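You operate a simulated robot arm through the tools that you are given. There is no shell and no other tool. Be economical: measure what you need, move in short steps, check, and stop when the job is done.

The job below is to be done with a simulated robot arm. You get a single attempt, and the scene is never put back.

JOB
Seat the short bar; press an eyelet at mark 1, then 2.
Fine: the bar lies in the carriage; one stroke each, no dent; fingers stay out from under the ram.
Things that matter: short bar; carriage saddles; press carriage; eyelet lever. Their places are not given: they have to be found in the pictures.

The check looks at the end state, three seconds after you hand in, the way a careful person would. Anything else that was tipped, shoved, dropped, spilled or broken makes it a failure.

ROBOT AND FRAMES
A 7-joint arm with a two-finger parallel gripper, fixed in place. Base frame: the origin is at the foot of the arm, x ahead of it, y to its left, z up. Readings come in mm, degrees, newtons and seconds.
With the tool pointing down near the work surface it reaches from about 300 to 700 mm from the base axis. Its first joint turns from -66.0 to 66.0 degrees. Payload 1.57 kg.
Tool frame: the origin (TCP) lies between the finger pads and is the grasp point; the fingertips stand 30 mm ahead of it; z points along the fingers, y is the line along which they close. The gripper opens to 110 mm. The fingers are 24 mm wide and 12 mm thick; the gripper's body (48 by 112 mm) begins 78 mm behind the TCP.
Orientation is that of the tool frame in the base frame, as [roll, pitch, yaw] about the fixed x, y, z axes, in that order (R = Rz(yaw) Ry(pitch) Rx(roll)). With the fingers straight down and closing along the base's y, the tool's x points along the base's -x, its y along +y and its z along -z.

CONTROLS
- The arm moves only by the tool arm_command. Its argument "series" is a list of rows, each a list of 7 numbers: the closure in counts, from 0 (fully open) to 255 (shut), then the shift along the tool's x, y, z in mm, then the turn, a rotation vector about the tool's x, y, z in degrees. In form: [[jaw, dx, dy, dz, wx, wy, wz], ...]. A call has 1 to 12 rows; each row is the pose to reach, as a shift and turn from the pose commanded when the call began, along the tool's axes at that moment. Each row takes 0.2 s and may step no farther than 50 mm and 8.6 degrees from the row before; otherwise, or with a gripper value out of range, the whole call is refused. A pose out of reach is approached as far as the arm can. The call stops where the force on the tool passes 70 N (or 10 N more than at its start, if that is more) or the arm is blocked; 0.2 s more then pass. Each finger travels about 108 mm/s and halts on what it meets, pressing with about 22 N; the grip force reading is that of the motor and also rises with nothing between the fingers. The clock runs only during rows and for 0.2 s after the last one: add rows that repeat a pose to give the fingers time. The reply holds the time, the measured pose of the TCP, the force on the tool along the base axes, the opening and the grip force, in the units named above and with some noise.
- Cameras (640 x 400 px; columns grow to the right, rows downward): "scene" is fixed at [165.9, -385.3, 1426.2]; the picture's right is [0.80, -0.60, 0.00], its down [-0.23, -0.30, -0.93] and it looks along [0.55, 0.74, -0.38] (base axes); focal length 365 px, centre (320, 200). "wrist" rides on the gripper at [70, 16, -141] in the tool frame; the picture's right is [-0.23, 0.97, 0.00], its down [-0.86, -0.20, -0.48] and it looks along [-0.47, -0.11, 0.88] (tool axes); focal length 222 px, centre (320, 200).
- capture(camera): a new picture of that camera. No time passes.
- point_at(camera, pixels): for up to 12 pixels [column, row] of the newest picture of that camera ("zoom" is the newest enlarged one), the place [x, y, z] in the base frame of the surface seen there, good to about 2 mm. No time passes.
- close_up(camera, box): a new picture of the part [left, top, right, bottom] of that camera's present view, enlarged. No time passes.
- job_done(): hands the job in; it is judged then, once.

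Go step by step. Measure first, check grasps and placings, and put right what went wrong. The budget is 80 turns and 38 pictures, counting those below and the enlarged ones. Unless the task says otherwise, let go and move clear before handing in, and close with one line.

The tools are called as name(argument=value, ...) on one line, values as JSON. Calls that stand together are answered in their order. arm_command: Moves the arm, as the interface text tells. Its arguments: {"type":"object","properties":{"series":{"type":"array"}},"required":["series"]} The other tools are called the same way: capture (camera) takes a picture; point_at (camera, pixels) gives the place of the surface under pixels of a picture; close_up (camera, box) takes an enlarged picture of a part of a camera's view; job_done () hands the job in.

At the start:

```text
clock: 0.0
tool_pos: [337.5, 11.5, 1255.8]
tcp_rot: [-179.9, 0.0, -180.0]
contact_force: [0.7, -0.5, 0.0]
opening: 110.1
gripper_force: 0.0
```

scene: 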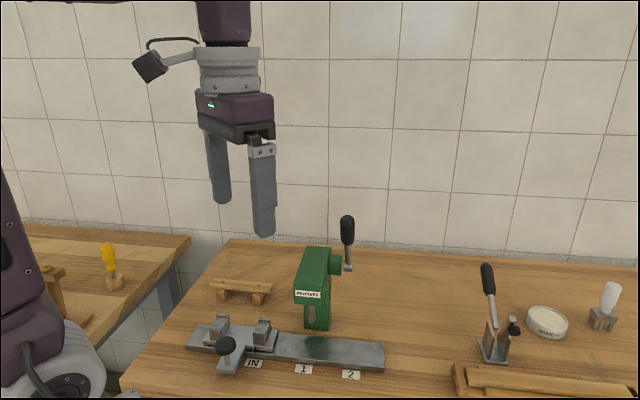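
wrist: 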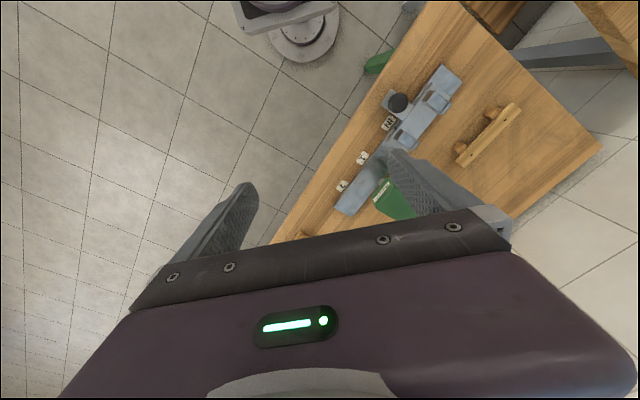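

The scene shows a green press at (315,285), a rail with a carriage at (240,340), and a wooden bar at (240,290). I'll enlarge these areas to identify the parts.

close_up(camera="scene", box=[170, 200, 410, 390])

close_up(camera="scene", box=[430, 240, 640, 400])

close_up(camera="wrist", box=[320, 0, 640, 240])

```text
2.11 times, centred on (290, 295) of scene
```

zoom: 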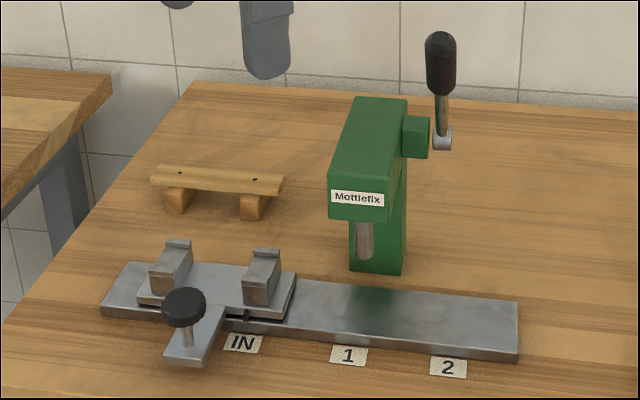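

```text
2.50 times, centred on (535, 320) of scene
```

zoom: 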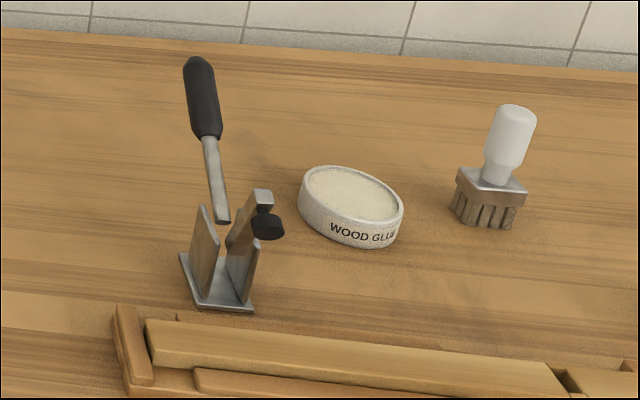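

```text
1.67 times, centred on (480, 120) of wrist
```

zoom: 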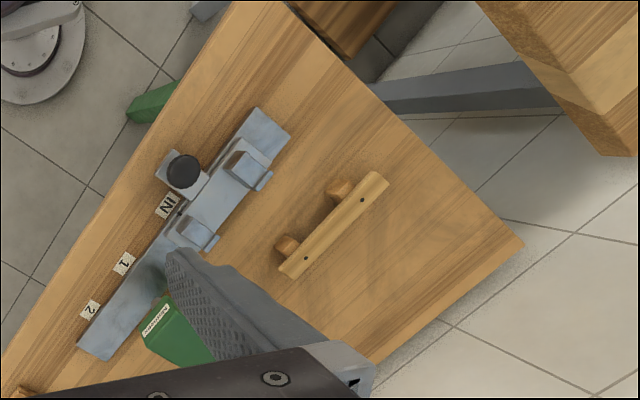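

The bar with two dots rests on two blocks, and the carriage has two saddles and a knob, with a pointer at IN. I'll measure the key points.

point_at(camera="scene", pixels=[[211.5, 286], [272, 288], [223.6, 282], [259.2, 285.3], [190, 341], [381, 364], [381, 346], [225, 342], [253.5, 362.3], [303.3, 368.5], [350.7, 374.1], [240, 300]])

point_at(camera="scene", pixels=[[347, 219], [347, 240], [348, 256], [348, 266.6], [311.5, 314], [311.5, 321.5], [218, 319], [262.5, 325], [213, 333], [260, 340], [340, 266], [225, 361]])

close_up(camera="scene", box=[180, 270, 300, 380])

close_up(camera="scene", box=[270, 200, 400, 340])

```text
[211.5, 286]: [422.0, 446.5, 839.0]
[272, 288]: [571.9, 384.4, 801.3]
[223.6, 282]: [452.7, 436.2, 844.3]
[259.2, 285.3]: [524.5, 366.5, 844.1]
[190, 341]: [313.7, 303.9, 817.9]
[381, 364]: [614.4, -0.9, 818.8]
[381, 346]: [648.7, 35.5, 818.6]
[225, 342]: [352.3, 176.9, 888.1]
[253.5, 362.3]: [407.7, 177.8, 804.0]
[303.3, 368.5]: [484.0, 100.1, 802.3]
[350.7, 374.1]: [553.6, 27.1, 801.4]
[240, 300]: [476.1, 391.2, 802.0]
```

```text
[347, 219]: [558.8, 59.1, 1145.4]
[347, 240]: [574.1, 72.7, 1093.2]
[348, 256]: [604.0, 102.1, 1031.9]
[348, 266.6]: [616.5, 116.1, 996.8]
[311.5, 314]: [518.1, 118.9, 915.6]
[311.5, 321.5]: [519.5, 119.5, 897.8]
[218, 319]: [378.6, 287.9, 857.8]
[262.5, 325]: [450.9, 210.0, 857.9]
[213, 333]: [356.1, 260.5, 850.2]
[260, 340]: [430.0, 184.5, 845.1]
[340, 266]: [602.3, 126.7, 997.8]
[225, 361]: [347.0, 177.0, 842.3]
```

```text
3.64 times, centred on (240, 325) of scene
```

zoom: 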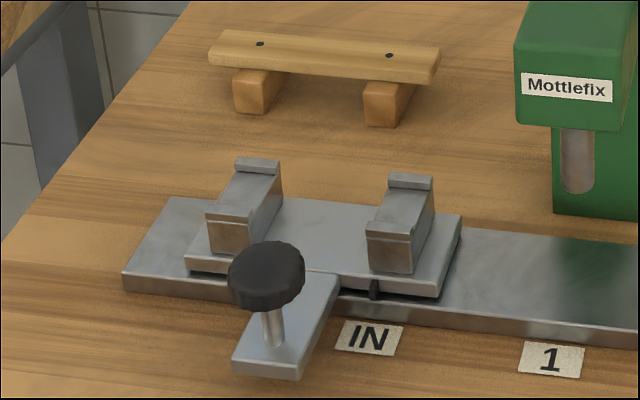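

```text
2.86 times, centred on (335, 270) of scene
```

zoom: 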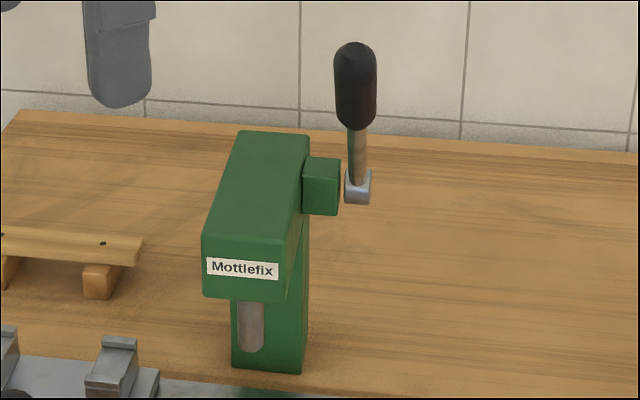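

Table height here is about 802. The rail runs along roughly (0.70,-0.72), with the bar parallel to it. The lever leans forward from its pivot near (615,116,997). I'll move above the bar and carriage with the jaw turned to close across the bar, then take a better look.

arm_command(series=[[0, -14, 36, 22, 0, 0, 5.7], [0, -28, 72, 44, 0, 0, 11.4], [0, -42, 108, 66, 0, 0, 17.1], [0, -56, 144, 87, 0, 0, 22.8], [0, -70, 180, 109, 0, 0, 28.5], [0, -84, 216, 131, 0, 0, 34.2], [0, -98, 252, 153, 0, 0, 40], [0, -112.5, 288.5, 175, 0, 0, 45], [0, -112.5, 288.5, 175, 0, 0, 45]])

point_at(camera="zoom", pixels=[[355, 46], [355, 80], [355, 120], [358, 150], [358, 190], [365, 190], [320, 185], [250, 320], [250, 348], [240, 285], [290, 285], [235, 360]])

capture(camera="wrist")

```text
clock: 2.0
tool_pos: [449.3, 302.4, 1080.3]
tcp_rot: [180.0, 0.0, 135.0]
contact_force: [-0.2, 0.0, -0.6]
opening: 110.0
gripper_force: 0.0
```

```text
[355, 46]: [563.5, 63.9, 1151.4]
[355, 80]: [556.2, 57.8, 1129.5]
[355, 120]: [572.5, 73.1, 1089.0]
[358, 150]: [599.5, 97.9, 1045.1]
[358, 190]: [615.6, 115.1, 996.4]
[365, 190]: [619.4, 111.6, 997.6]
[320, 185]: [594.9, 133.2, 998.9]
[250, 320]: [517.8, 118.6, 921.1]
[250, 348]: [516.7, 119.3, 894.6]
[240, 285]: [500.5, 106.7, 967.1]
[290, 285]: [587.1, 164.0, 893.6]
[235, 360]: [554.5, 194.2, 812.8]
```

```text
30 pictures are left
```

wrist: 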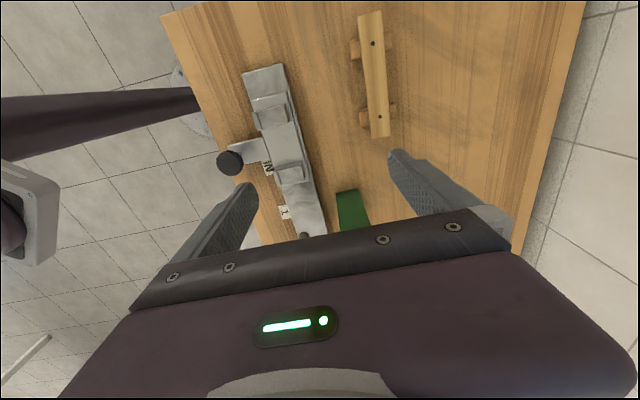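

Both the bar (375,75) and the carriage (280,120) are visible. I'll enlarge that part and measure it.

close_up(camera="wrist", box=[210, 0, 410, 125])

close_up(camera="wrist", box=[210, 60, 370, 240])

```text
3.20 times, centred on (310, 62) of wrist
```

zoom: 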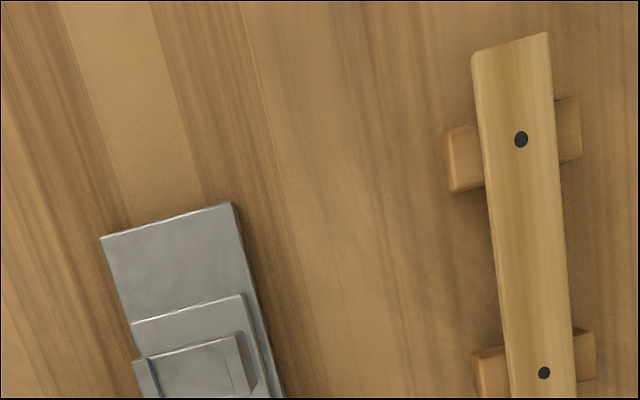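

```text
2.22 times, centred on (290, 150) of wrist
```

zoom: 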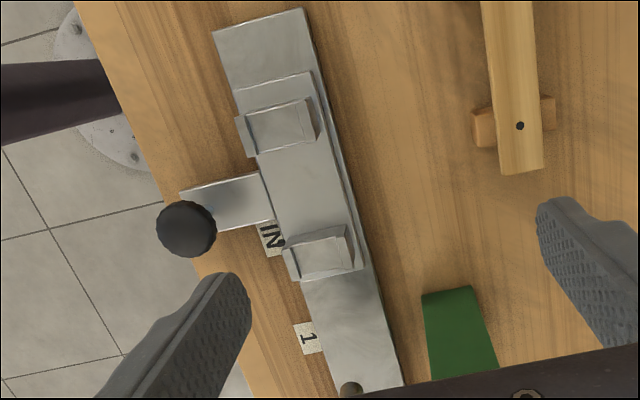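

point_at(camera="zoom", pixels=[[275, 124], [240, 118], [306, 104], [322, 298], [320, 256], [290, 268], [350, 248], [300, 185], [266, 40], [340, 330], [187, 229], [520, 126]])

point_at(camera="zoom", pixels=[[504, 170], [540, 165], [497, 100], [532, 95], [237, 200], [205, 190], [262, 222], [350, 388], [250, 152], [308, 138], [284, 110], [245, 134]])

point_at(camera="wrist", pixels=[[373, 43.5], [380, 116.5], [360, 17], [381, 13], [373, 136], [388.5, 134], [366, 75], [382, 73]])

```text
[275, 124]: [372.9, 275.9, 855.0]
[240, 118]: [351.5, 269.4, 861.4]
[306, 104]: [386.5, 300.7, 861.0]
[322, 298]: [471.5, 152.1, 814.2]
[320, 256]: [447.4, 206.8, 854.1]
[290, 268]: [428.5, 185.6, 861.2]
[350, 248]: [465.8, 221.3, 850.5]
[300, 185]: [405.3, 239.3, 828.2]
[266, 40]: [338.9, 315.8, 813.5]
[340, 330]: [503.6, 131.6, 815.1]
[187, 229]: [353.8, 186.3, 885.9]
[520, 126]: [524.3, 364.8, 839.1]
```

```text
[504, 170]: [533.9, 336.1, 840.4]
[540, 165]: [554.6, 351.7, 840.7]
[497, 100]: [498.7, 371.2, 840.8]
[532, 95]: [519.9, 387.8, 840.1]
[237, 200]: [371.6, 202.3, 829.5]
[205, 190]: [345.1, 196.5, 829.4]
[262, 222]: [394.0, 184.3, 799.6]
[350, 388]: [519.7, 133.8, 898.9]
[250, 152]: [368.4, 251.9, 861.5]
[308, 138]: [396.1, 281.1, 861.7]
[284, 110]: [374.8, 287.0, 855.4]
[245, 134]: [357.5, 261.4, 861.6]
```

```text
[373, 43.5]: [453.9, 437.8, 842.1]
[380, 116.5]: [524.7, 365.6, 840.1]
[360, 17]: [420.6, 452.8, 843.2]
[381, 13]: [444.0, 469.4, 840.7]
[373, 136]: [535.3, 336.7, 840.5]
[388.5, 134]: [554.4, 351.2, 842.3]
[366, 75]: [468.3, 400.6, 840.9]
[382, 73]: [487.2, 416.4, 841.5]
```

The bar's centre is about (489,402) with its top at 841, it runs at about -45.7°, and it is roughly 28 mm wide. Saddle tops are at 855 with lips at 861, and the marks line up with the saddle spacing. I'll move over the bar and descend to z 838.

arm_command(series=[[0, 20, 45, 0, 0, 0, 0.7], [0, 42, 90, 0, 0, 0, 0.7], [0, 42.3, 98.6, 40, 0, 0, 0.7], [0, 42.3, 98.6, 85, 0, 0, 0.7], [0, 42.3, 98.6, 130, 0, 0, 0.7], [0, 42.3, 98.6, 175, 0, 0, 0.7], [0, 42.3, 98.6, 205, 0, 0, 0.7], [0, 42.3, 98.6, 205, 0, 0, 0.7]])

capture(camera="wrist")

```text
clock: 3.8
tool_pos: [489.9, 400.1, 874.9]
tcp_rot: [-180.0, 0.0, 134.3]
contact_force: [0.1, -0.3, -0.9]
opening: 109.8
gripper_force: 0.0
```

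```text
27 pictures are left
```

wrist: 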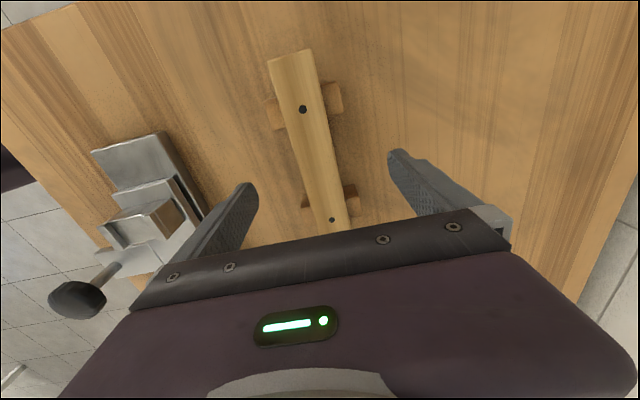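

The bar sits between the fingers. I'll measure the marks and edges from this closer view.

point_at(camera="wrist", pixels=[[303, 109], [332, 219], [269, 62], [308, 52], [293, 142], [330, 135], [305, 180], [338, 174]])

```text
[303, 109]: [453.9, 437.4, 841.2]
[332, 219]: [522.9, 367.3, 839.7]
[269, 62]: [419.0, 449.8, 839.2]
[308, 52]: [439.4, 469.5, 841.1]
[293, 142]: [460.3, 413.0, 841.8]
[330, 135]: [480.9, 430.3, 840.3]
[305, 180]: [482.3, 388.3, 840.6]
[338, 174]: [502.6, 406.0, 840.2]
```

The grasp is centred to within about 1–2 mm. I'll descend 37 mm and close on the bar.

arm_command(series=[[0, 0, 0, 18, 0, 0, 0], [0, 0, 0, 30, 0, 0, 0], [0, 0, 0, 37, 0, 0, 0], [0, 0, 0, 37, 0, 0, 0], [255, 0, 0, 37, 0, 0, 0], [255, 0, 0, 37, 0, 0, 0], [255, 0, 0, 37, 0, 0, 0], [255, 0, 0, 37, 0, 0, 0], [255, 0, 0, 37, 0, 0, 0]])

```text
clock: 5.8
tool_pos: [489.1, 399.6, 838.0]
tcp_rot: [179.9, 0.0, 134.3]
contact_force: [-0.6, 0.4, 0.2]
opening: 31.1
gripper_force: 22.3
```

The jaw stopped at 31 mm, so the bar is gripped. I'll lift it and look at the saddles again before placing.

arm_command(series=[[255, 0, 0, -10, 0, 0, 0], [255, 0, 0, -40, 0, 0, 0], [255, 0, 0, -80, 0, 0, 0], [255, 0, 0, -120, 0, 0, 0], [255, 0, -35, -120, 0, 0, 0], [255, 0, -35, -120, 0, 0, 0]])

capture(camera="wrist")

close_up(camera="scene", box=[180, 290, 300, 365])

```text
clock: 7.2
tool_pos: [463.7, 376.1, 959.9]
tcp_rot: [180.0, 0.0, 134.2]
contact_force: [0.0, 0.5, -0.2]
opening: 30.9
gripper_force: 22.4
```

```text
26 pictures are left
```

wrist: 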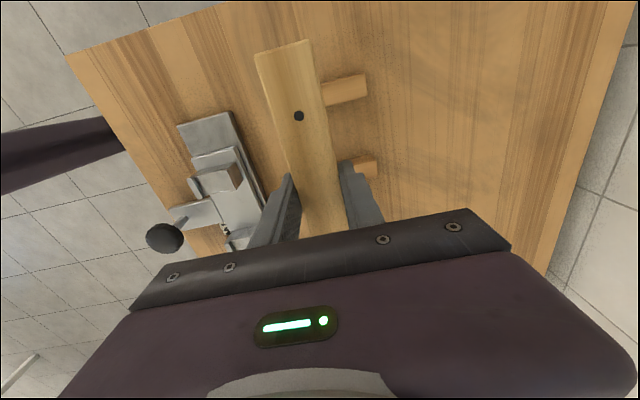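

```text
5.33 times, centred on (240, 328) of scene
```

zoom: 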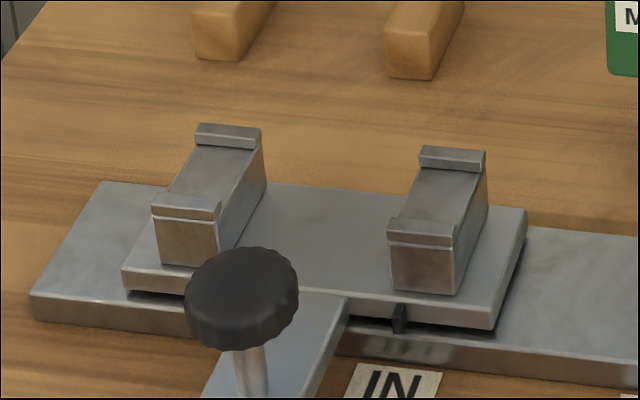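

point_at(camera="zoom", pixels=[[156, 200], [217, 203], [200, 128], [260, 133], [393, 224], [452, 229], [423, 150], [484, 155], [200, 180], [435, 195], [399, 318], [242, 265]])

point_at(camera="zoom", pixels=[[188, 210], [188, 197], [188, 192], [188, 188], [228, 128], [228, 135], [228, 145], [228, 152], [425, 218], [425, 212], [450, 165], [450, 172]])

```text
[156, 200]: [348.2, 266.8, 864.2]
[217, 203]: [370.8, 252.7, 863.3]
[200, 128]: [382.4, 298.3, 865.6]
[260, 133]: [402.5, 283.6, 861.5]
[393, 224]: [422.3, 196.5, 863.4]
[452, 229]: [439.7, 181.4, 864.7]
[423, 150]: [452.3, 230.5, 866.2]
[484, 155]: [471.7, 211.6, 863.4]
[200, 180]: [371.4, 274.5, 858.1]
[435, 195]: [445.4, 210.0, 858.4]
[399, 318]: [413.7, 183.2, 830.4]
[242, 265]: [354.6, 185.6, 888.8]
```

```text
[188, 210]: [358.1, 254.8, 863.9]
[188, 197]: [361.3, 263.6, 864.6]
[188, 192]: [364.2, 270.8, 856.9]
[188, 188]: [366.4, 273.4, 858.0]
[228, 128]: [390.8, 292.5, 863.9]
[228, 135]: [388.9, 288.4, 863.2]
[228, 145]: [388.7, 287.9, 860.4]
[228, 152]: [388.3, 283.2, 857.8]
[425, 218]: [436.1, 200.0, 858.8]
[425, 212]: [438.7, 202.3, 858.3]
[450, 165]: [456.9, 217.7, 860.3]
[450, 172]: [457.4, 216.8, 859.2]
```

Saddle centres come out at A (376,275.4) and B (446.5,205), so their mid-point is about (411,240.5) at -45°, and the gap between the lips is about 34 mm. I'll check how the bar sits in the grip.

point_at(camera="wrist", pixels=[[299, 115], [256, 54], [306, 40], [278, 120], [322, 107], [291, 165], [333, 158]])

```text
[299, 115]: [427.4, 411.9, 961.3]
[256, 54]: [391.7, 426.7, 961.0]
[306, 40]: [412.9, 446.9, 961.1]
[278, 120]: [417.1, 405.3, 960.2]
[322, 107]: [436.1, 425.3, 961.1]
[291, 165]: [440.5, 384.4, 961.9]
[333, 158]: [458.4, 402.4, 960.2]
```

The bar is centred laterally, with its marks about 1–2 mm toward -u from the TCP. I'll move over the saddles and stop about 10 mm above the lips.

arm_command(series=[[255, -15, -32, 0, 0, 0, -0.4], [255, -31, -66, 0, 0, 0, -0.8], [255, -47, -100, 0, 0, 0, -0.8], [255, -62.5, -131.5, 0, 0, 0, -0.8], [255, -62.5, -131.5, 40, 0, 0, -0.8], [255, -62.5, -131.5, 73, 0, 0, -0.8], [255, -62.5, -131.5, 73, 0, 0, -0.8]])

capture(camera="wrist")

close_up(camera="scene", box=[180, 280, 300, 355])

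```text
clock: 8.8
tool_pos: [414.6, 238.7, 886.3]
tcp_rot: [180.0, 0.1, 135.1]
contact_force: [0.8, 0.9, -0.2]
opening: 30.9
gripper_force: 22.0
```

```text
24 pictures are left
```

wrist: 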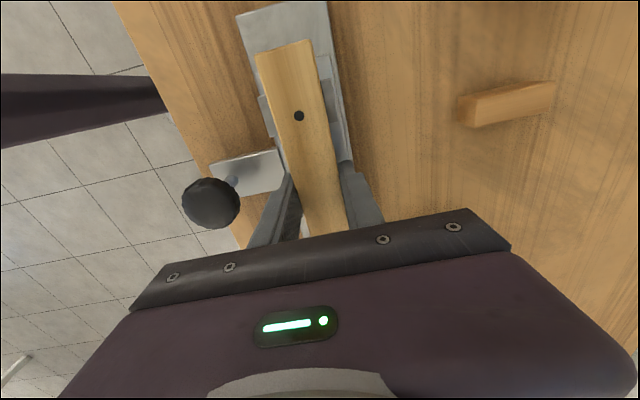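

```text
5.33 times, centred on (240, 318) of scene
```

zoom: 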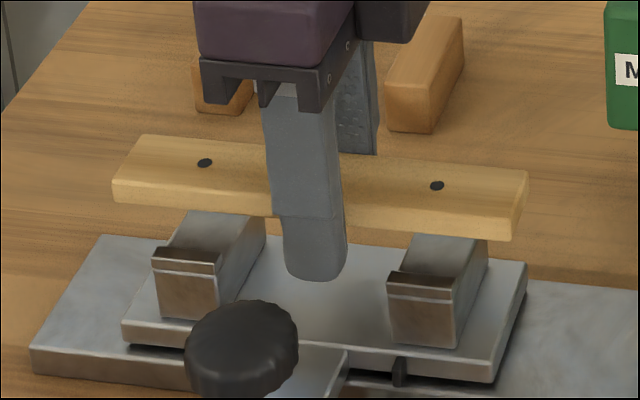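

The bar hangs over both saddles. I'll measure its marks at (205,163) and (437,185), its front edge, and the lips in this view.

point_at(camera="zoom", pixels=[[205, 163], [437, 185], [190, 190], [430, 214], [190, 145], [420, 165], [190, 205], [430, 228], [188, 254], [420, 278]])

point_at(camera="wrist", pixels=[[299, 116], [262, 103], [338, 84], [277, 120], [322, 108], [264, 130], [350, 140], [271, 92], [321, 75]])

```text
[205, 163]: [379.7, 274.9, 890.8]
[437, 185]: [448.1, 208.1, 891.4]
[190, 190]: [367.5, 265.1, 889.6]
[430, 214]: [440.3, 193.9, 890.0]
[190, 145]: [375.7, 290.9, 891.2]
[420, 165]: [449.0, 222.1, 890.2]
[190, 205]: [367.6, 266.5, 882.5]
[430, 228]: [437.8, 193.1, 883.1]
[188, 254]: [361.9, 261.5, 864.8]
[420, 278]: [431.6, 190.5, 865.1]
```

```text
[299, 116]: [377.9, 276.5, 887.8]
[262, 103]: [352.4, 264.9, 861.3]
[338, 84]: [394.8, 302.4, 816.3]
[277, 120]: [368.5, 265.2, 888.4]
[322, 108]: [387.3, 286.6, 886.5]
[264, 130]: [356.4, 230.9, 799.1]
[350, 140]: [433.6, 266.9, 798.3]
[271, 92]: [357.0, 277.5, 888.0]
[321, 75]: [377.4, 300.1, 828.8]
```

The bar is about 1–1.5 mm too far in +v relative to the saddle gap. I'll shift it -1.2 mm and lower it in steps.

arm_command(series=[[255, 0.7, -1.2, 0, 0, 0, 0], [255, 0.7, -1.2, 8, 0, 0, 0], [255, 0.7, -1.2, 12, 0, 0, 0], [255, 0.7, -1.2, 15, 0, 0, 0], [255, 0.7, -1.2, 17, 0, 0, 0], [255, 0.7, -1.2, 17, 0, 0, 0]])

close_up(camera="scene", box=[180, 280, 300, 355])

```text
clock: 10.2
tool_pos: [413.8, 237.5, 870.0]
tcp_rot: [180.0, 0.0, 135.1]
contact_force: [0.1, 1.0, -0.7]
opening: 30.9
gripper_force: 22.0
```

```text
5.33 times, centred on (240, 318) of scene
```

zoom: 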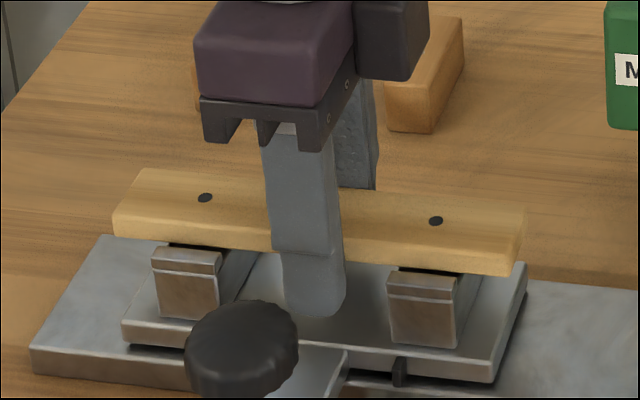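

The bar is still just above the lips with no contact. I'll lower it in 1.5 mm steps, up to 6 mm further.

arm_command(series=[[255, 0, 0, 1.5, 0, 0, 0], [255, 0, 0, 3, 0, 0, 0], [255, 0, 0, 4.5, 0, 0, 0], [255, 0, 0, 4.5, 0, 0, 0]])

close_up(camera="scene", box=[180, 280, 300, 355])

```text
clock: 11.2
tool_pos: [413.6, 238.7, 865.3]
tcp_rot: [179.8, 0.1, 135.1]
contact_force: [-2.1, -1.9, 21.0]
opening: 30.9
gripper_force: 21.7
```

```text
5.33 times, centred on (240, 318) of scene
```

zoom: 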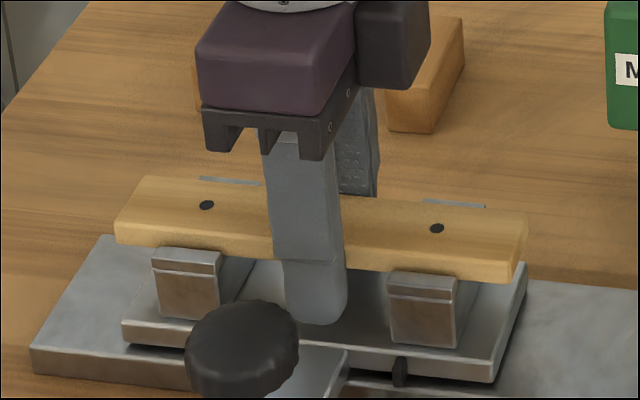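

Contact came at 21 N. The front lip's top (y 246–261) is visible ahead of the bar and the back lips show behind it, so it looks seated. I'll check the height and level of the bar's top.

point_at(camera="zoom", pixels=[[207, 205], [437, 228], [180, 220], [180, 185], [150, 185], [140, 215], [500, 250], [505, 215], [230, 180], [450, 203], [190, 252], [420, 277]])

```text
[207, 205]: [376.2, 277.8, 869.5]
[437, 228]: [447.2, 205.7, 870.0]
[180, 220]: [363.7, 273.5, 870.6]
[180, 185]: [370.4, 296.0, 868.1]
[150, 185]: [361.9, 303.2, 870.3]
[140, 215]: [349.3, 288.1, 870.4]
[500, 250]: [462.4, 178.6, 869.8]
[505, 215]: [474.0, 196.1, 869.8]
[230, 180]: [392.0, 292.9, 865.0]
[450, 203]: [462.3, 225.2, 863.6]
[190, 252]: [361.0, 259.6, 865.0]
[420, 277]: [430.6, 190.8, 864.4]
```

The bar top is level at 870 and the marks sit over the saddle centres. I'll open only to about 50 mm so the front finger clears the knob, then lift straight up.

arm_command(series=[[255, 0, 0, -0.5, 0, 0, 0], [180, 0, 0, -0.5, 0, 0, 0], [140, 0, 0, -0.5, 0, 0, 0], [140, 0, 0, -0.5, 0, 0, 0], [140, 0, 0, -15, 0, 0, 0], [140, 0, 0, -40, 0, 0, 0], [140, 0, 0, -80, 0, 0, 0], [140, 0, 0, -120, 0, 0, 0], [140, 0, 0, -160, 0, 0, 0], [140, 0, 0, -160, 0, 0, 0]])

close_up(camera="scene", box=[180, 280, 400, 400])

capture(camera="wrist")

```text
clock: 13.4
tool_pos: [413.0, 239.3, 1027.4]
tcp_rot: [180.0, -0.1, 135.0]
contact_force: [0.0, 0.5, -0.4]
opening: 49.8
gripper_force: 0.1
```

```text
2.91 times, centred on (290, 340) of scene
```

zoom: 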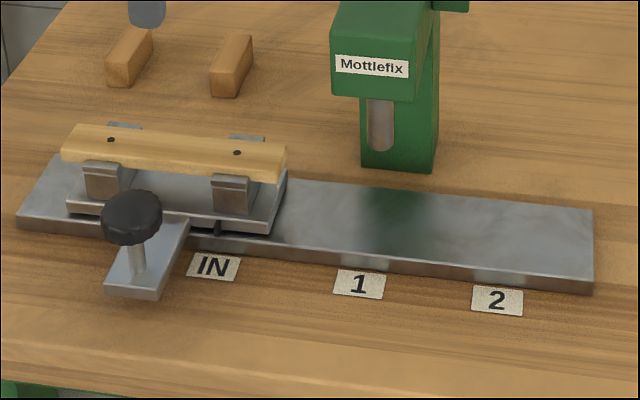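

```text
19 pictures are left
```

wrist: 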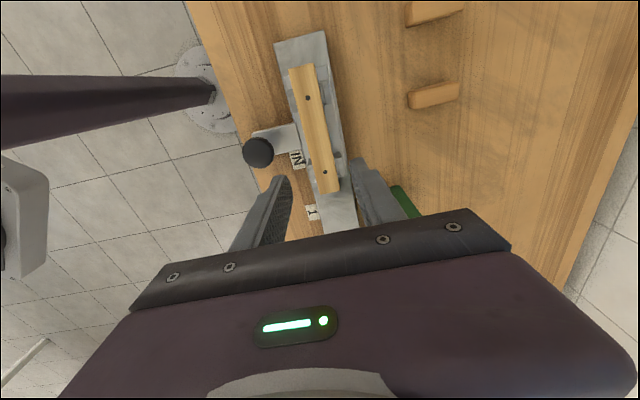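

The bar is lying seated, with the pointer at (217,228) aligned to IN. Next is the knob at about (354,186,888). I'll rise over it and turn the jaw to close along the rail.

arm_command(series=[[80, 0, -8, 0, 0, 0, -8.2], [0, 0, -16, 0, 0, 0, -16.4], [0, 0, -24, 0, 0, 0, -24.6], [0, 1, -32, 0, 0, 0, -32.8], [0, 1, -40, 0, 0, 0, -41], [0, 2, -48, 0, 0, 0, -49.2], [0, 2, -56, 0, 0, 0, -57.4], [0, 3, -64, 0, 0, 0, -65.6], [0, 4, -72, 0, 0, 0, -73.8], [0, 4, -79.4, 0, 0, 0, -82], [0, 4, -79.4, 0, 0, 0, -90], [0, 4, -79.4, 0, 0, 0, -90]])

arm_command(series=[[0, 0, 0, 15, 0, -6, 0], [0, 0, 0, 40, 0, -12, 0], [0, 0, 0, 75, 0, -12, 0], [0, 0, 0, 75, 0, -12, 0]])

capture(camera="wrist")

```text
clock: 16.0
tool_pos: [354.9, 184.8, 1026.3]
tcp_rot: [179.9, 0.0, -134.8]
contact_force: [0.3, 0.6, -0.7]
opening: 110.1
gripper_force: 0.1
```

```text
clock: 17.0
tool_pos: [354.8, 186.5, 949.8]
tcp_rot: [180.0, 11.9, -134.9]
contact_force: [0.2, 0.7, 0.2]
opening: 110.0
gripper_force: 0.0
```

```text
18 pictures are left
```

wrist: 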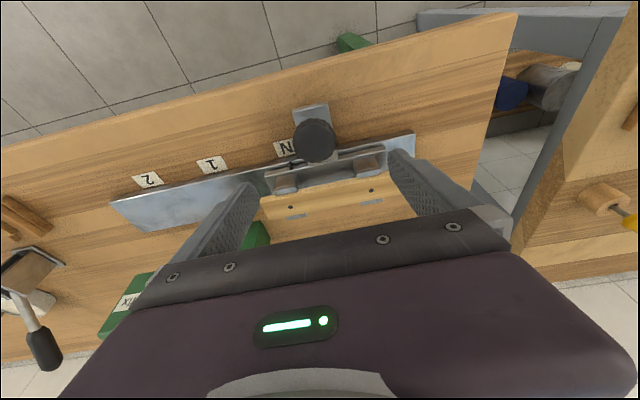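

point_at(camera="wrist", pixels=[[316, 140], [298, 137], [332, 140], [315, 125], [317, 153], [303, 112], [372, 191], [296, 206]])

```text
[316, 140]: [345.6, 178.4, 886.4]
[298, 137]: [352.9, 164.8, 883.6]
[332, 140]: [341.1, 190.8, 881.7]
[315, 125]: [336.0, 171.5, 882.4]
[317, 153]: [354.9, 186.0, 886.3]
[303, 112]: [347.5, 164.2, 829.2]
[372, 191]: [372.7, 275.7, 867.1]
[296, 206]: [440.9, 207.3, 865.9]
```

The knob centre is about (351,182), between the fingers. I'll descend vertically to z≈880 and close on it.

arm_command(series=[[0, 8, 0, 27, 0, 0, 0], [0, 14, 0, 50, 0, 0, 0], [0, 18.5, 0, 67.7, 0, 0, 0], [0, 18.5, 0, 67.7, 0, 0, 0], [255, 18.5, 0, 67.7, 0, 0, 0], [255, 18.5, 0, 67.7, 0, 0, 0], [255, 18.5, 0, 67.7, 0, 0, 0], [255, 18.5, 0, 67.7, 0, 0, 0]])

```text
clock: 18.8
tool_pos: [352.1, 182.6, 879.8]
tcp_rot: [-180.0, 11.9, -135.0]
contact_force: [3.6, -3.6, -9.9]
opening: 39.9
gripper_force: 45.2
```

The knob is held with a 39.9 mm opening. I'll try a first 20 mm slide along +u (tool -y) and watch the forces.

arm_command(series=[[255, 0, -5, 0, 0, 0, 0], [255, 0, -12, 0, 0, 0, 0], [255, 0, -20, 0, 0, 0, 0], [255, 0, -20, 0, 0, 0, 0]])

close_up(camera="scene", box=[180, 280, 400, 400])

```text
clock: 19.8
tool_pos: [367.3, 168.9, 880.5]
tcp_rot: [-179.9, 11.9, -134.9]
contact_force: [-1.5, 0.7, -5.7]
opening: 39.9
gripper_force: 44.7
```

```text
2.91 times, centred on (290, 340) of scene
```

zoom: 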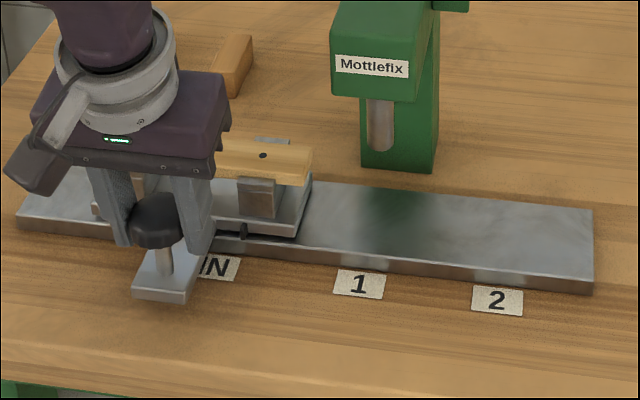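

The carriage slides freely and the bar rides along. I'll slide 89 mm more to mark 1.

arm_command(series=[[255, 0, -5, 0, 0, 0, 0], [255, 0, -14, 0, 0, 0, 0], [255, 0, -24, 0, 0, 0, 0], [255, 0, -34, 0, 0, 0, 0], [255, 0, -44, 0, 0, 0, 0], [255, 0, -54, 0, 0, 0, 0], [255, 0, -64, 0, 0, 0, 0], [255, 0, -74, 0, 0, 0, 0], [255, 0, -82, 0, 0, 0, 0], [255, 0, -87, 0, 0, 0, 0], [255, 0, -89, 0, 0, 0, 0], [255, 0, -89, 0, 0, 0, 0]])

close_up(camera="scene", box=[240, 290, 370, 390])

```text
clock: 22.4
tool_pos: [428.5, 105.2, 880.0]
tcp_rot: [180.0, 12.0, -134.9]
contact_force: [1.5, -2.4, -20.4]
opening: 40.0
gripper_force: 44.9
```

```text
4.00 times, centred on (305, 340) of scene
```

zoom: 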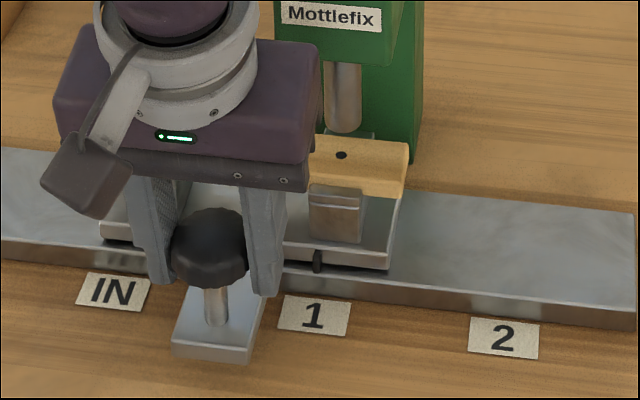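

Travel so far is about 108.7 mm. I'll measure the mark (341,155), the ram sides, the pointer (318,262), and the label.

point_at(camera="zoom", pixels=[[341, 155], [343, 125], [343, 110], [328, 110], [358, 110], [318, 255], [318, 265], [313, 316], [113, 293], [504, 338], [341, 165], [343, 95]])

```text
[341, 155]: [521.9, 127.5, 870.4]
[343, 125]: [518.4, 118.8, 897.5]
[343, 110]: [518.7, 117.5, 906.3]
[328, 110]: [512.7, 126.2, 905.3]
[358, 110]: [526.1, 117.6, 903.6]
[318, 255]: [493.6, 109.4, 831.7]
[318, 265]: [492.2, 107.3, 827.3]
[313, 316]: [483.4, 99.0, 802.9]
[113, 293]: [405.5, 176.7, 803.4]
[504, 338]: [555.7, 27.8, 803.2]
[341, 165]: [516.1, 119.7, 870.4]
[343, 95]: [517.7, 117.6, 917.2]
```

The pointer is on label 1 (u 271.7 against 271.8). The mark looks about 1–2 mm short of the ram axis, so I'll zoom in to decide.

close_up(camera="scene", box=[290, 295, 330, 320])

```text
16.00 times, centred on (310, 308) of scene
```

zoom: 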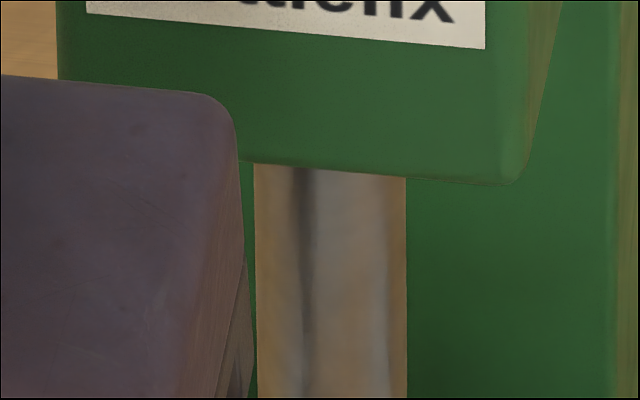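

The ram's centre column is 310.66 and the mark's is about 310.25, so the mark is about 1 mm short. I'll nudge +0.8 mm, release the knob, and rise.

arm_command(series=[[255, 0, -0.8, 0, 0, 0, 0], [255, 0, -0.8, 0, 0, 0, 0], [255, 0, -0.8, 0, 0, 0, 0]])

arm_command(series=[[120, 0, 0, 0, 0, 0, 0], [50, 0, 0, 0, 0, 0, 0], [20, 0, 0, 0, 0, 0, 0], [20, 0, 0, 0, 0, 0, 0], [20, 0, 0, -20, 0, 0, 0], [20, 0, 0, -60, 0, 0, 0], [20, 10, 0, -110, 0, 0, 0], [20, 20, 0, -160, 0, 0, 0], [20, 30, 0, -210, 0, 0, 0], [20, 40, 0, -250, 0, 0, 0], [20, 40, 0, -300, 0, 0, 0], [20, 40, 0, -300, 0, 0, 0]])

close_up(camera="scene", box=[240, 200, 400, 380])

```text
clock: 23.2
tool_pos: [429.6, 104.5, 879.7]
tcp_rot: [-180.0, 12.0, -135.0]
contact_force: [-2.8, -1.9, -10.7]
opening: 39.7
gripper_force: 45.2
```

```text
refused: row 7 steps farther than a row can; nothing moved
```

```text
2.22 times, centred on (320, 290) of scene
```

zoom: 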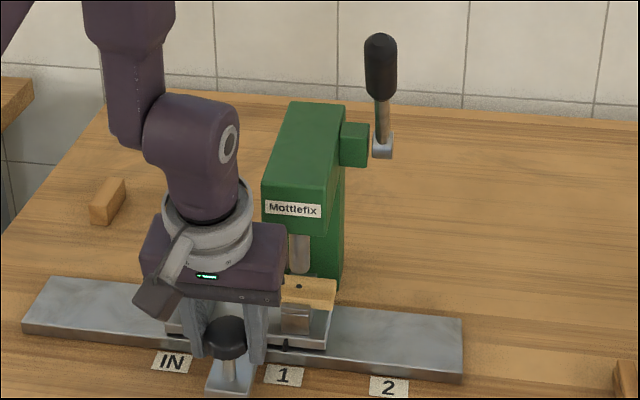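

One step in the release was too long, so it was refused and nothing moved. I'll redo the release and lift with shorter steps.

arm_command(series=[[120, 0, 0, 0, 0, 0, 0], [50, 0, 0, 0, 0, 0, 0], [20, 0, 0, 0, 0, 0, 0], [20, 0, 0, 0, 0, 0, 0], [20, 0, 0, -20, 0, 0, 0], [20, 0, 0, -60, 0, 0, 0], [20, 0, 0, -105, 0, 0, 0], [20, 0, 0, -150, 0, 0, 0], [20, 0, 0, -198, 0, 0, 0], [20, 0, 0, -246, 0, 0, 0], [20, 0, 0, -294, 0, 0, 0], [20, 0, 0, -340, 0, 0, 0]])

close_up(camera="scene", box=[270, 200, 390, 380])

```text
clock: 25.8
tool_pos: [379.9, 54.5, 1213.3]
tcp_rot: [-179.9, 12.0, -134.9]
contact_force: [-0.5, -0.2, -0.6]
opening: 101.3
gripper_force: 0.0
```

```text
2.22 times, centred on (330, 290) of scene
```

zoom: 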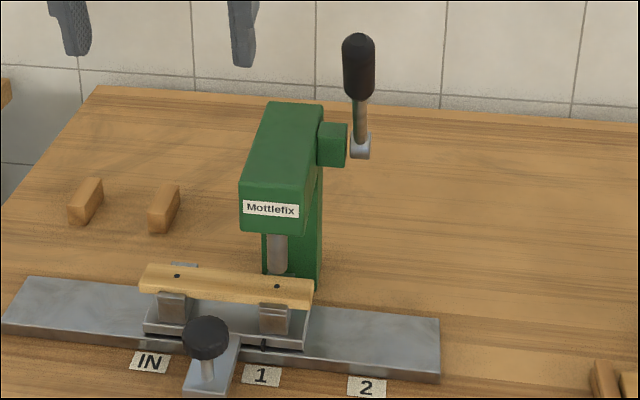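

The mark now sits directly beneath the ram (both at column 277), and the carriage stayed put. I'll measure the lever and head again.

point_at(camera="zoom", pixels=[[358, 40], [358, 55], [358, 70], [358, 90], [345, 65], [372, 65], [360, 115], [360, 128], [361, 150], [300, 110], [280, 180], [340, 130]])

```text
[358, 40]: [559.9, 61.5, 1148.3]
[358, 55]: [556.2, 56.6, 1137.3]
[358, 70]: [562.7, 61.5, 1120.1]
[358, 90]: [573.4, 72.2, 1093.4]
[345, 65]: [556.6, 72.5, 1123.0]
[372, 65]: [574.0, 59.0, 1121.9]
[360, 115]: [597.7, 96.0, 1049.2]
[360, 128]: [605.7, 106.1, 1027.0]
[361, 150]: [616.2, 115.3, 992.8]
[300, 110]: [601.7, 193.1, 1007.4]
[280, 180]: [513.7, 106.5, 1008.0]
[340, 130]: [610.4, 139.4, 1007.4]
```

Handle centre is about u=353, v=450 at z=1122, i.e. (568,69), and the head top is at 1008. I'll approach over the top and lower the fingers to either side of the handle.

arm_command(series=[[60, -28, -24.6, 6, 0, 0, 0], [116, -56, -49, 12, 0, 0, 0], [116, -84, -74, 18, 0, 0, 0], [116, -112, -98, 24, 0, 0, 0], [116, -139.9, -123, 29.7, 0, 0, 0], [116, -139.9, -123, 29.7, 0, 0, 0], [116, -134, -123, 57, 0, 0, 0], [116, -127, -123, 90, 0, 0, 0], [116, -121, -123, 118.7, 0, 0, 0], [116, -121, -123, 118.7, 0, 0, 0]])

close_up(camera="scene", box=[270, 160, 430, 280])

```text
clock: 28.0
tool_pos: [567.6, 70.3, 1122.4]
tcp_rot: [-179.9, 12.0, -135.0]
contact_force: [0.6, -0.5, -0.7]
opening: 59.9
gripper_force: 0.1
```

```text
3.33 times, centred on (350, 220) of scene
```

zoom: 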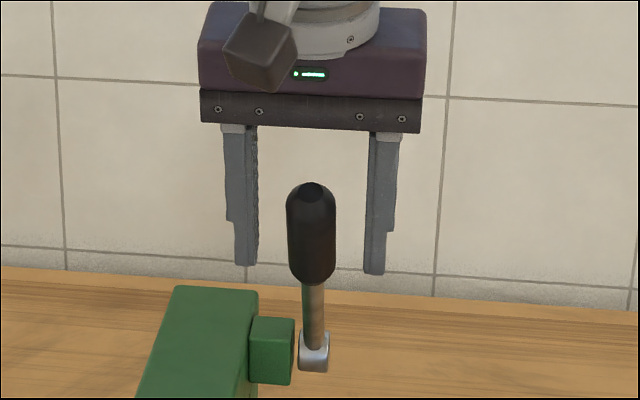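

The handle is centred between the fingers (312 against finger faces at 257 and 367). I'll close on it and start the arc forward and down, to about 46°.

arm_command(series=[[255, 0, 0, 0, 0, 0, 0], [255, 0, 0, 0, 0, 0, 0], [255, 0, 0, 0, 0, 0, 0], [255, 0, 0, 0, 0, 0, 0]])

arm_command(series=[[255, 9, 0, 3.4, 0, 0, 0], [255, 17.9, 0, 7.3, 0, 0, 0], [255, 27, 0, 12.5, 0, 0, 0], [255, 36.6, 0, 18.1, 0, 0, 0], [255, 36.6, 0, 18.1, 0, 0, 0]])

```text
clock: 29.0
tool_pos: [567.9, 69.6, 1121.9]
tcp_rot: [180.0, 12.0, -134.9]
contact_force: [1.3, -0.2, -2.4]
opening: 27.7
gripper_force: 37.7
```

```text
clock: 30.2
tool_pos: [545.3, 46.2, 1096.0]
tcp_rot: [-179.9, 12.0, -134.9]
contact_force: [2.6, 5.6, 3.9]
opening: 27.5
gripper_force: 37.9
```

Forces are small and the lever follows. I'll continue the arc to about 70°.

arm_command(series=[[255, 8.6, 0, 6.4, 0, 0, 0], [255, 16.9, 0, 13.3, 0, 0, 0], [255, 24.6, 0, 20.8, 0, 0, 0], [255, 31.8, 0, 28.7, 0, 0, 0], [255, 31.8, 0, 28.7, 0, 0, 0]])

close_up(camera="scene", box=[250, 200, 410, 360])

```text
clock: 31.4
tool_pos: [527.4, 28.8, 1062.2]
tcp_rot: [180.0, 11.9, -135.0]
contact_force: [-6.2, 5.5, 8.2]
opening: 27.5
gripper_force: 38.2
```

```text
2.50 times, centred on (330, 280) of scene
```

zoom: 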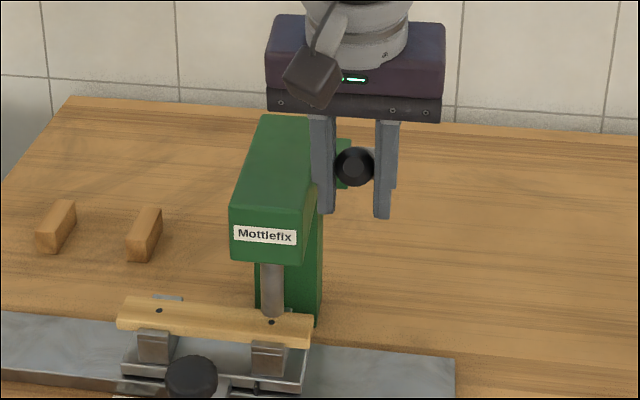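

The ram has come down close to the mark (bottom at y≈317, mark at 322), with force still under 12 N. I'll continue with small steps.

arm_command(series=[[255, 3.3, 0, 4.2, 0, 0, 0], [255, 6.5, 0, 8.5, 0, 0, 0], [255, 9.7, 0, 12.9, 0, 0, 0], [255, 12.7, 0, 17.4, 0, 0, 0], [255, 12.7, 0, 17.4, 0, 0, 0]])

```text
clock: 32.6
tool_pos: [520.5, 22.7, 1042.1]
tcp_rot: [180.0, 12.1, -134.8]
contact_force: [-8.8, 6.2, 6.7]
opening: 27.5
gripper_force: 37.6
```

arm_command(series=[[255, 2.7, 0, 4.6, 0, 0, 0], [255, 5.3, 0, 9.3, 0, 0, 0], [255, 5.3, 0, 9.3, 0, 0, 0]])

close_up(camera="scene", box=[280, 260, 340, 350])

```text
clock: 33.4
tool_pos: [518.6, 19.1, 1031.7]
tcp_rot: [-180.0, 12.1, -134.9]
contact_force: [-11.3, 4.8, 8.7]
opening: 27.7
gripper_force: 37.4
```

```text
4.44 times, centred on (310, 305) of scene
```

zoom: 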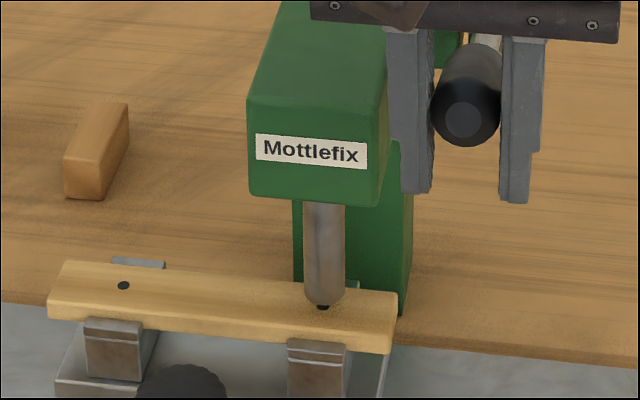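

The ram tip is almost on mark 1. I'll continue in small 2° steps and watch for a rise in force.

arm_command(series=[[255, 2.5, 0, 4.8, 0, 0, 0], [255, 4.8, 0, 9.6, 0, 0, 0], [255, 4.8, 0, 9.6, 0, 0, 0]])

```text
clock: 34.2
tool_pos: [517.2, 18.6, 1020.8]
tcp_rot: [-180.0, 12.0, -134.9]
contact_force: [-7.5, 7.6, 7.2]
opening: 26.8
gripper_force: 37.8
```

arm_command(series=[[255, 2.1, 0, 5, 0, 0, 0], [255, 4.1, 0, 10, 0, 0, 0], [255, 4.1, 0, 10, 0, 0, 0]])

```text
clock: 35.0
tool_pos: [514.3, 17.7, 1010.9]
tcp_rot: [-180.0, 12.0, -134.8]
contact_force: [-13.1, 5.4, 8.8]
opening: 27.8
gripper_force: 38.3
```

arm_command(series=[[255, 1.7, 0, 5.1, 0, 0, 0], [255, 3.3, 0, 10.2, 0, 0, 0], [255, 3.3, 0, 10.2, 0, 0, 0]])

close_up(camera="scene", box=[280, 260, 340, 350])

```text
clock: 35.8
tool_pos: [514.4, 16.2, 999.4]
tcp_rot: [179.9, 12.0, -134.9]
contact_force: [-20.1, 8.6, 7.8]
opening: 27.2
gripper_force: 37.8
```

```text
4.44 times, centred on (310, 305) of scene
```

zoom: 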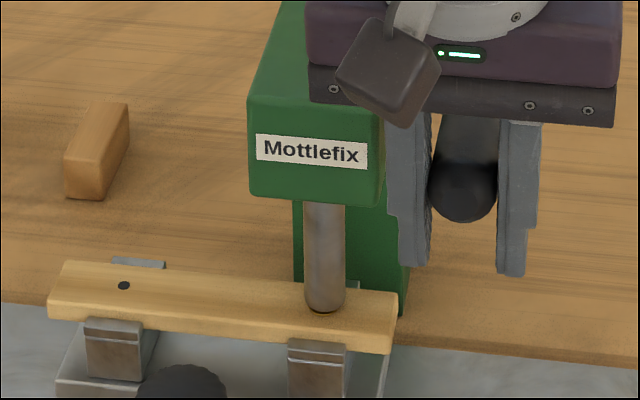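

The ram tip now covers the mark, with a contact gap of about 1–2 mm. A side load of about 20 N is building along -u, so I'll relax 1 mm that way and continue gently.

arm_command(series=[[255, 1.3, 1, 5.2, 0, 0, 0], [255, 2.5, 1, 10.5, 0, 0, 0], [255, 2.5, 1, 10.5, 0, 0, 0]])

```text
clock: 36.6
tool_pos: [514.5, 15.9, 988.8]
tcp_rot: [180.0, 12.1, -134.8]
contact_force: [-14.1, 2.4, 6.6]
opening: 27.5
gripper_force: 38.0
```

arm_command(series=[[255, 1, 1, 5.3, 0, 0, 0], [255, 2, 1, 10.6, 0, 0, 0], [255, 2, 1, 10.6, 0, 0, 0]])

```text
clock: 37.4
tool_pos: [513.8, 16.9, 978.8]
tcp_rot: [-179.8, 12.2, -134.9]
contact_force: [3.7, 0.9, 25.0]
opening: 27.6
gripper_force: 38.1
```

Vertical force has risen to 25 N, so the ram is pressing. I'll look before going any further.

close_up(camera="scene", box=[290, 290, 335, 340])

```text
8.00 times, centred on (312, 315) of scene
```

zoom: 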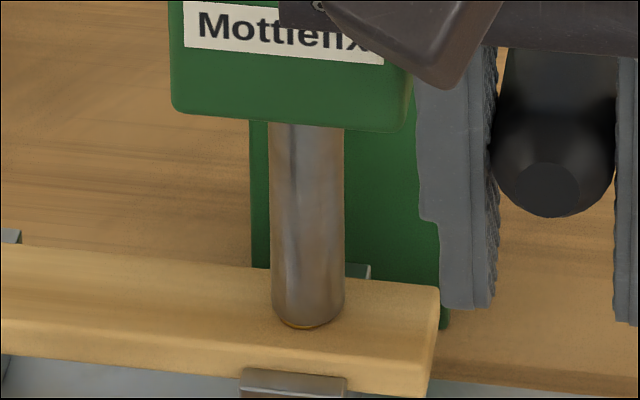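

A brass eyelet rim shows under the ram tip. I'll press 2.5 mm further to see whether this is the firm bottom of the stroke.

arm_command(series=[[255, 0.3, 0, 2.5, 0, 0, 0], [255, 0.3, 0, 2.5, 0, 0, 0]])

```text
clock: 38.0
tool_pos: [514.3, 17.3, 976.5]
tcp_rot: [-179.8, 12.1, -134.9]
contact_force: [11.1, -5.4, 24.7]
opening: 27.2
gripper_force: 38.1
```

It gave way 2.3 mm without extra force, so this is not the bottom yet. I'll continue gently.

arm_command(series=[[255, 0, -0.7, 2.5, 0, 0, 0], [255, 0, -0.7, 2.5, 0, 0, 0]])

```text
clock: 38.6
tool_pos: [515.0, 16.9, 973.5]
tcp_rot: [-180.0, 12.0, -134.9]
contact_force: [7.9, -9.5, 26.2]
opening: 27.5
gripper_force: 38.3
```

arm_command(series=[[255, -0.2, -0.5, 2.5, 0, 0, 0], [255, -0.4, -0.5, 5, 0, 0, 0], [255, -0.4, -0.5, 5, 0, 0, 0]])

```text
clock: 39.4
tool_pos: [515.7, 16.9, 968.9]
tcp_rot: [179.9, 12.0, -134.9]
contact_force: [0.4, -12.8, 24.0]
opening: 27.8
gripper_force: 38.3
```

The force stays constant at about 25 N, which could mean the pads are slipping down the handle. I'll check.

close_up(camera="scene", box=[290, 250, 370, 340])

```text
4.44 times, centred on (330, 295) of scene
```

zoom: 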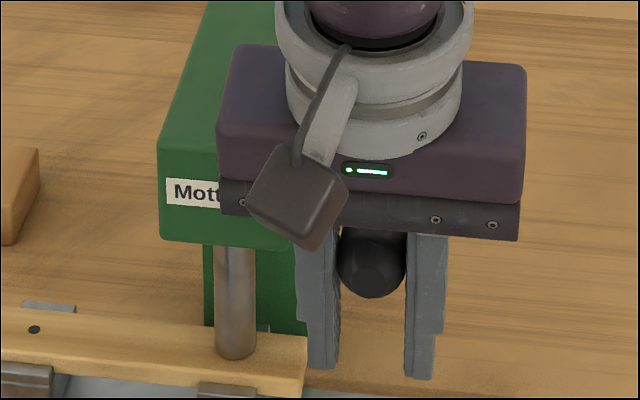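

The handle end hasn't moved since the last view (full row 317.1 both times), so the lever is at its bottom and the pads slid. The stroke is complete, so I'll return the lever along the arc.

arm_command(series=[[255, -1.5, 0, -10, 0, 0, 0], [255, -4.5, -0.4, -21.1, 0, 0, 0], [255, -11.9, -0.8, -41.3, 0, 0, 0], [255, -22, -0.8, -60.2, 0, 0, 0], [255, -34.7, -0.8, -77.6, 0, 0, 0], [255, -49.6, -0.8, -93, 0, 0, 0], [255, -66.5, -0.8, -106.3, 0, 0, 0], [255, -85.2, -0.8, -117.1, 0, 0, 0], [255, -101, -0.8, -123.6, 0, 0, 0], [255, -101, -0.8, -123.6, 0, 0, 0]])

close_up(camera="scene", box=[250, 200, 410, 360])

```text
clock: 41.6
tool_pos: [566.7, 69.3, 1108.8]
tcp_rot: [179.9, 11.9, -134.9]
contact_force: [-12.7, -5.4, -10.1]
opening: 27.6
gripper_force: 38.2
```

```text
2.50 times, centred on (330, 280) of scene
```

zoom: 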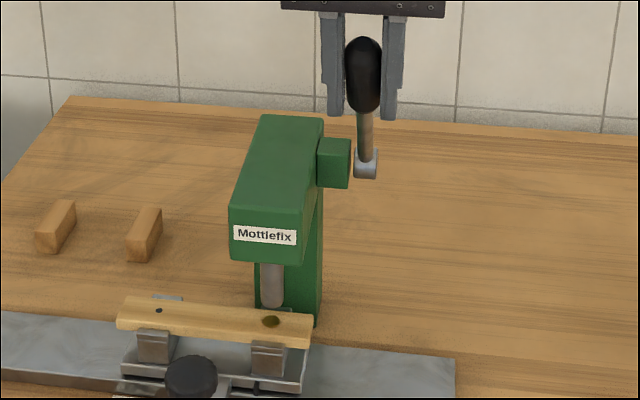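

The eyelet is set at mark 1 (270,322), the ram is up, and the lever is back. I'll release the lever, rise clear, and return above the knob.

arm_command(series=[[180, 0, 0, 0, 0, 0, 0], [116, 0, 0, 0, 0, 0, 0], [116, 0, 0, 0, 0, 0, 0], [116, -8, 0, -37, 0, 0, 0], [116, -15, 0, -72, 0, 0, 0], [116, -21.7, 0, -102.2, 0, 0, 0], [116, 6, 24.3, -108, 0, 0, 0], [116, 34, 48.6, -114, 0, 0, 0], [80, 62, 73, -120, 0, 0, 0], [20, 90, 97, -126, 0, 0, 0], [20, 117.7, 121.6, -131.8, 0, 0, 0], [20, 117.7, 121.6, -131.8, 0, 0, 0]])

```text
clock: 44.2
tool_pos: [379.5, 53.9, 1215.0]
tcp_rot: [-179.9, 12.0, -135.0]
contact_force: [0.4, 0.1, -0.6]
opening: 101.6
gripper_force: 0.0
```

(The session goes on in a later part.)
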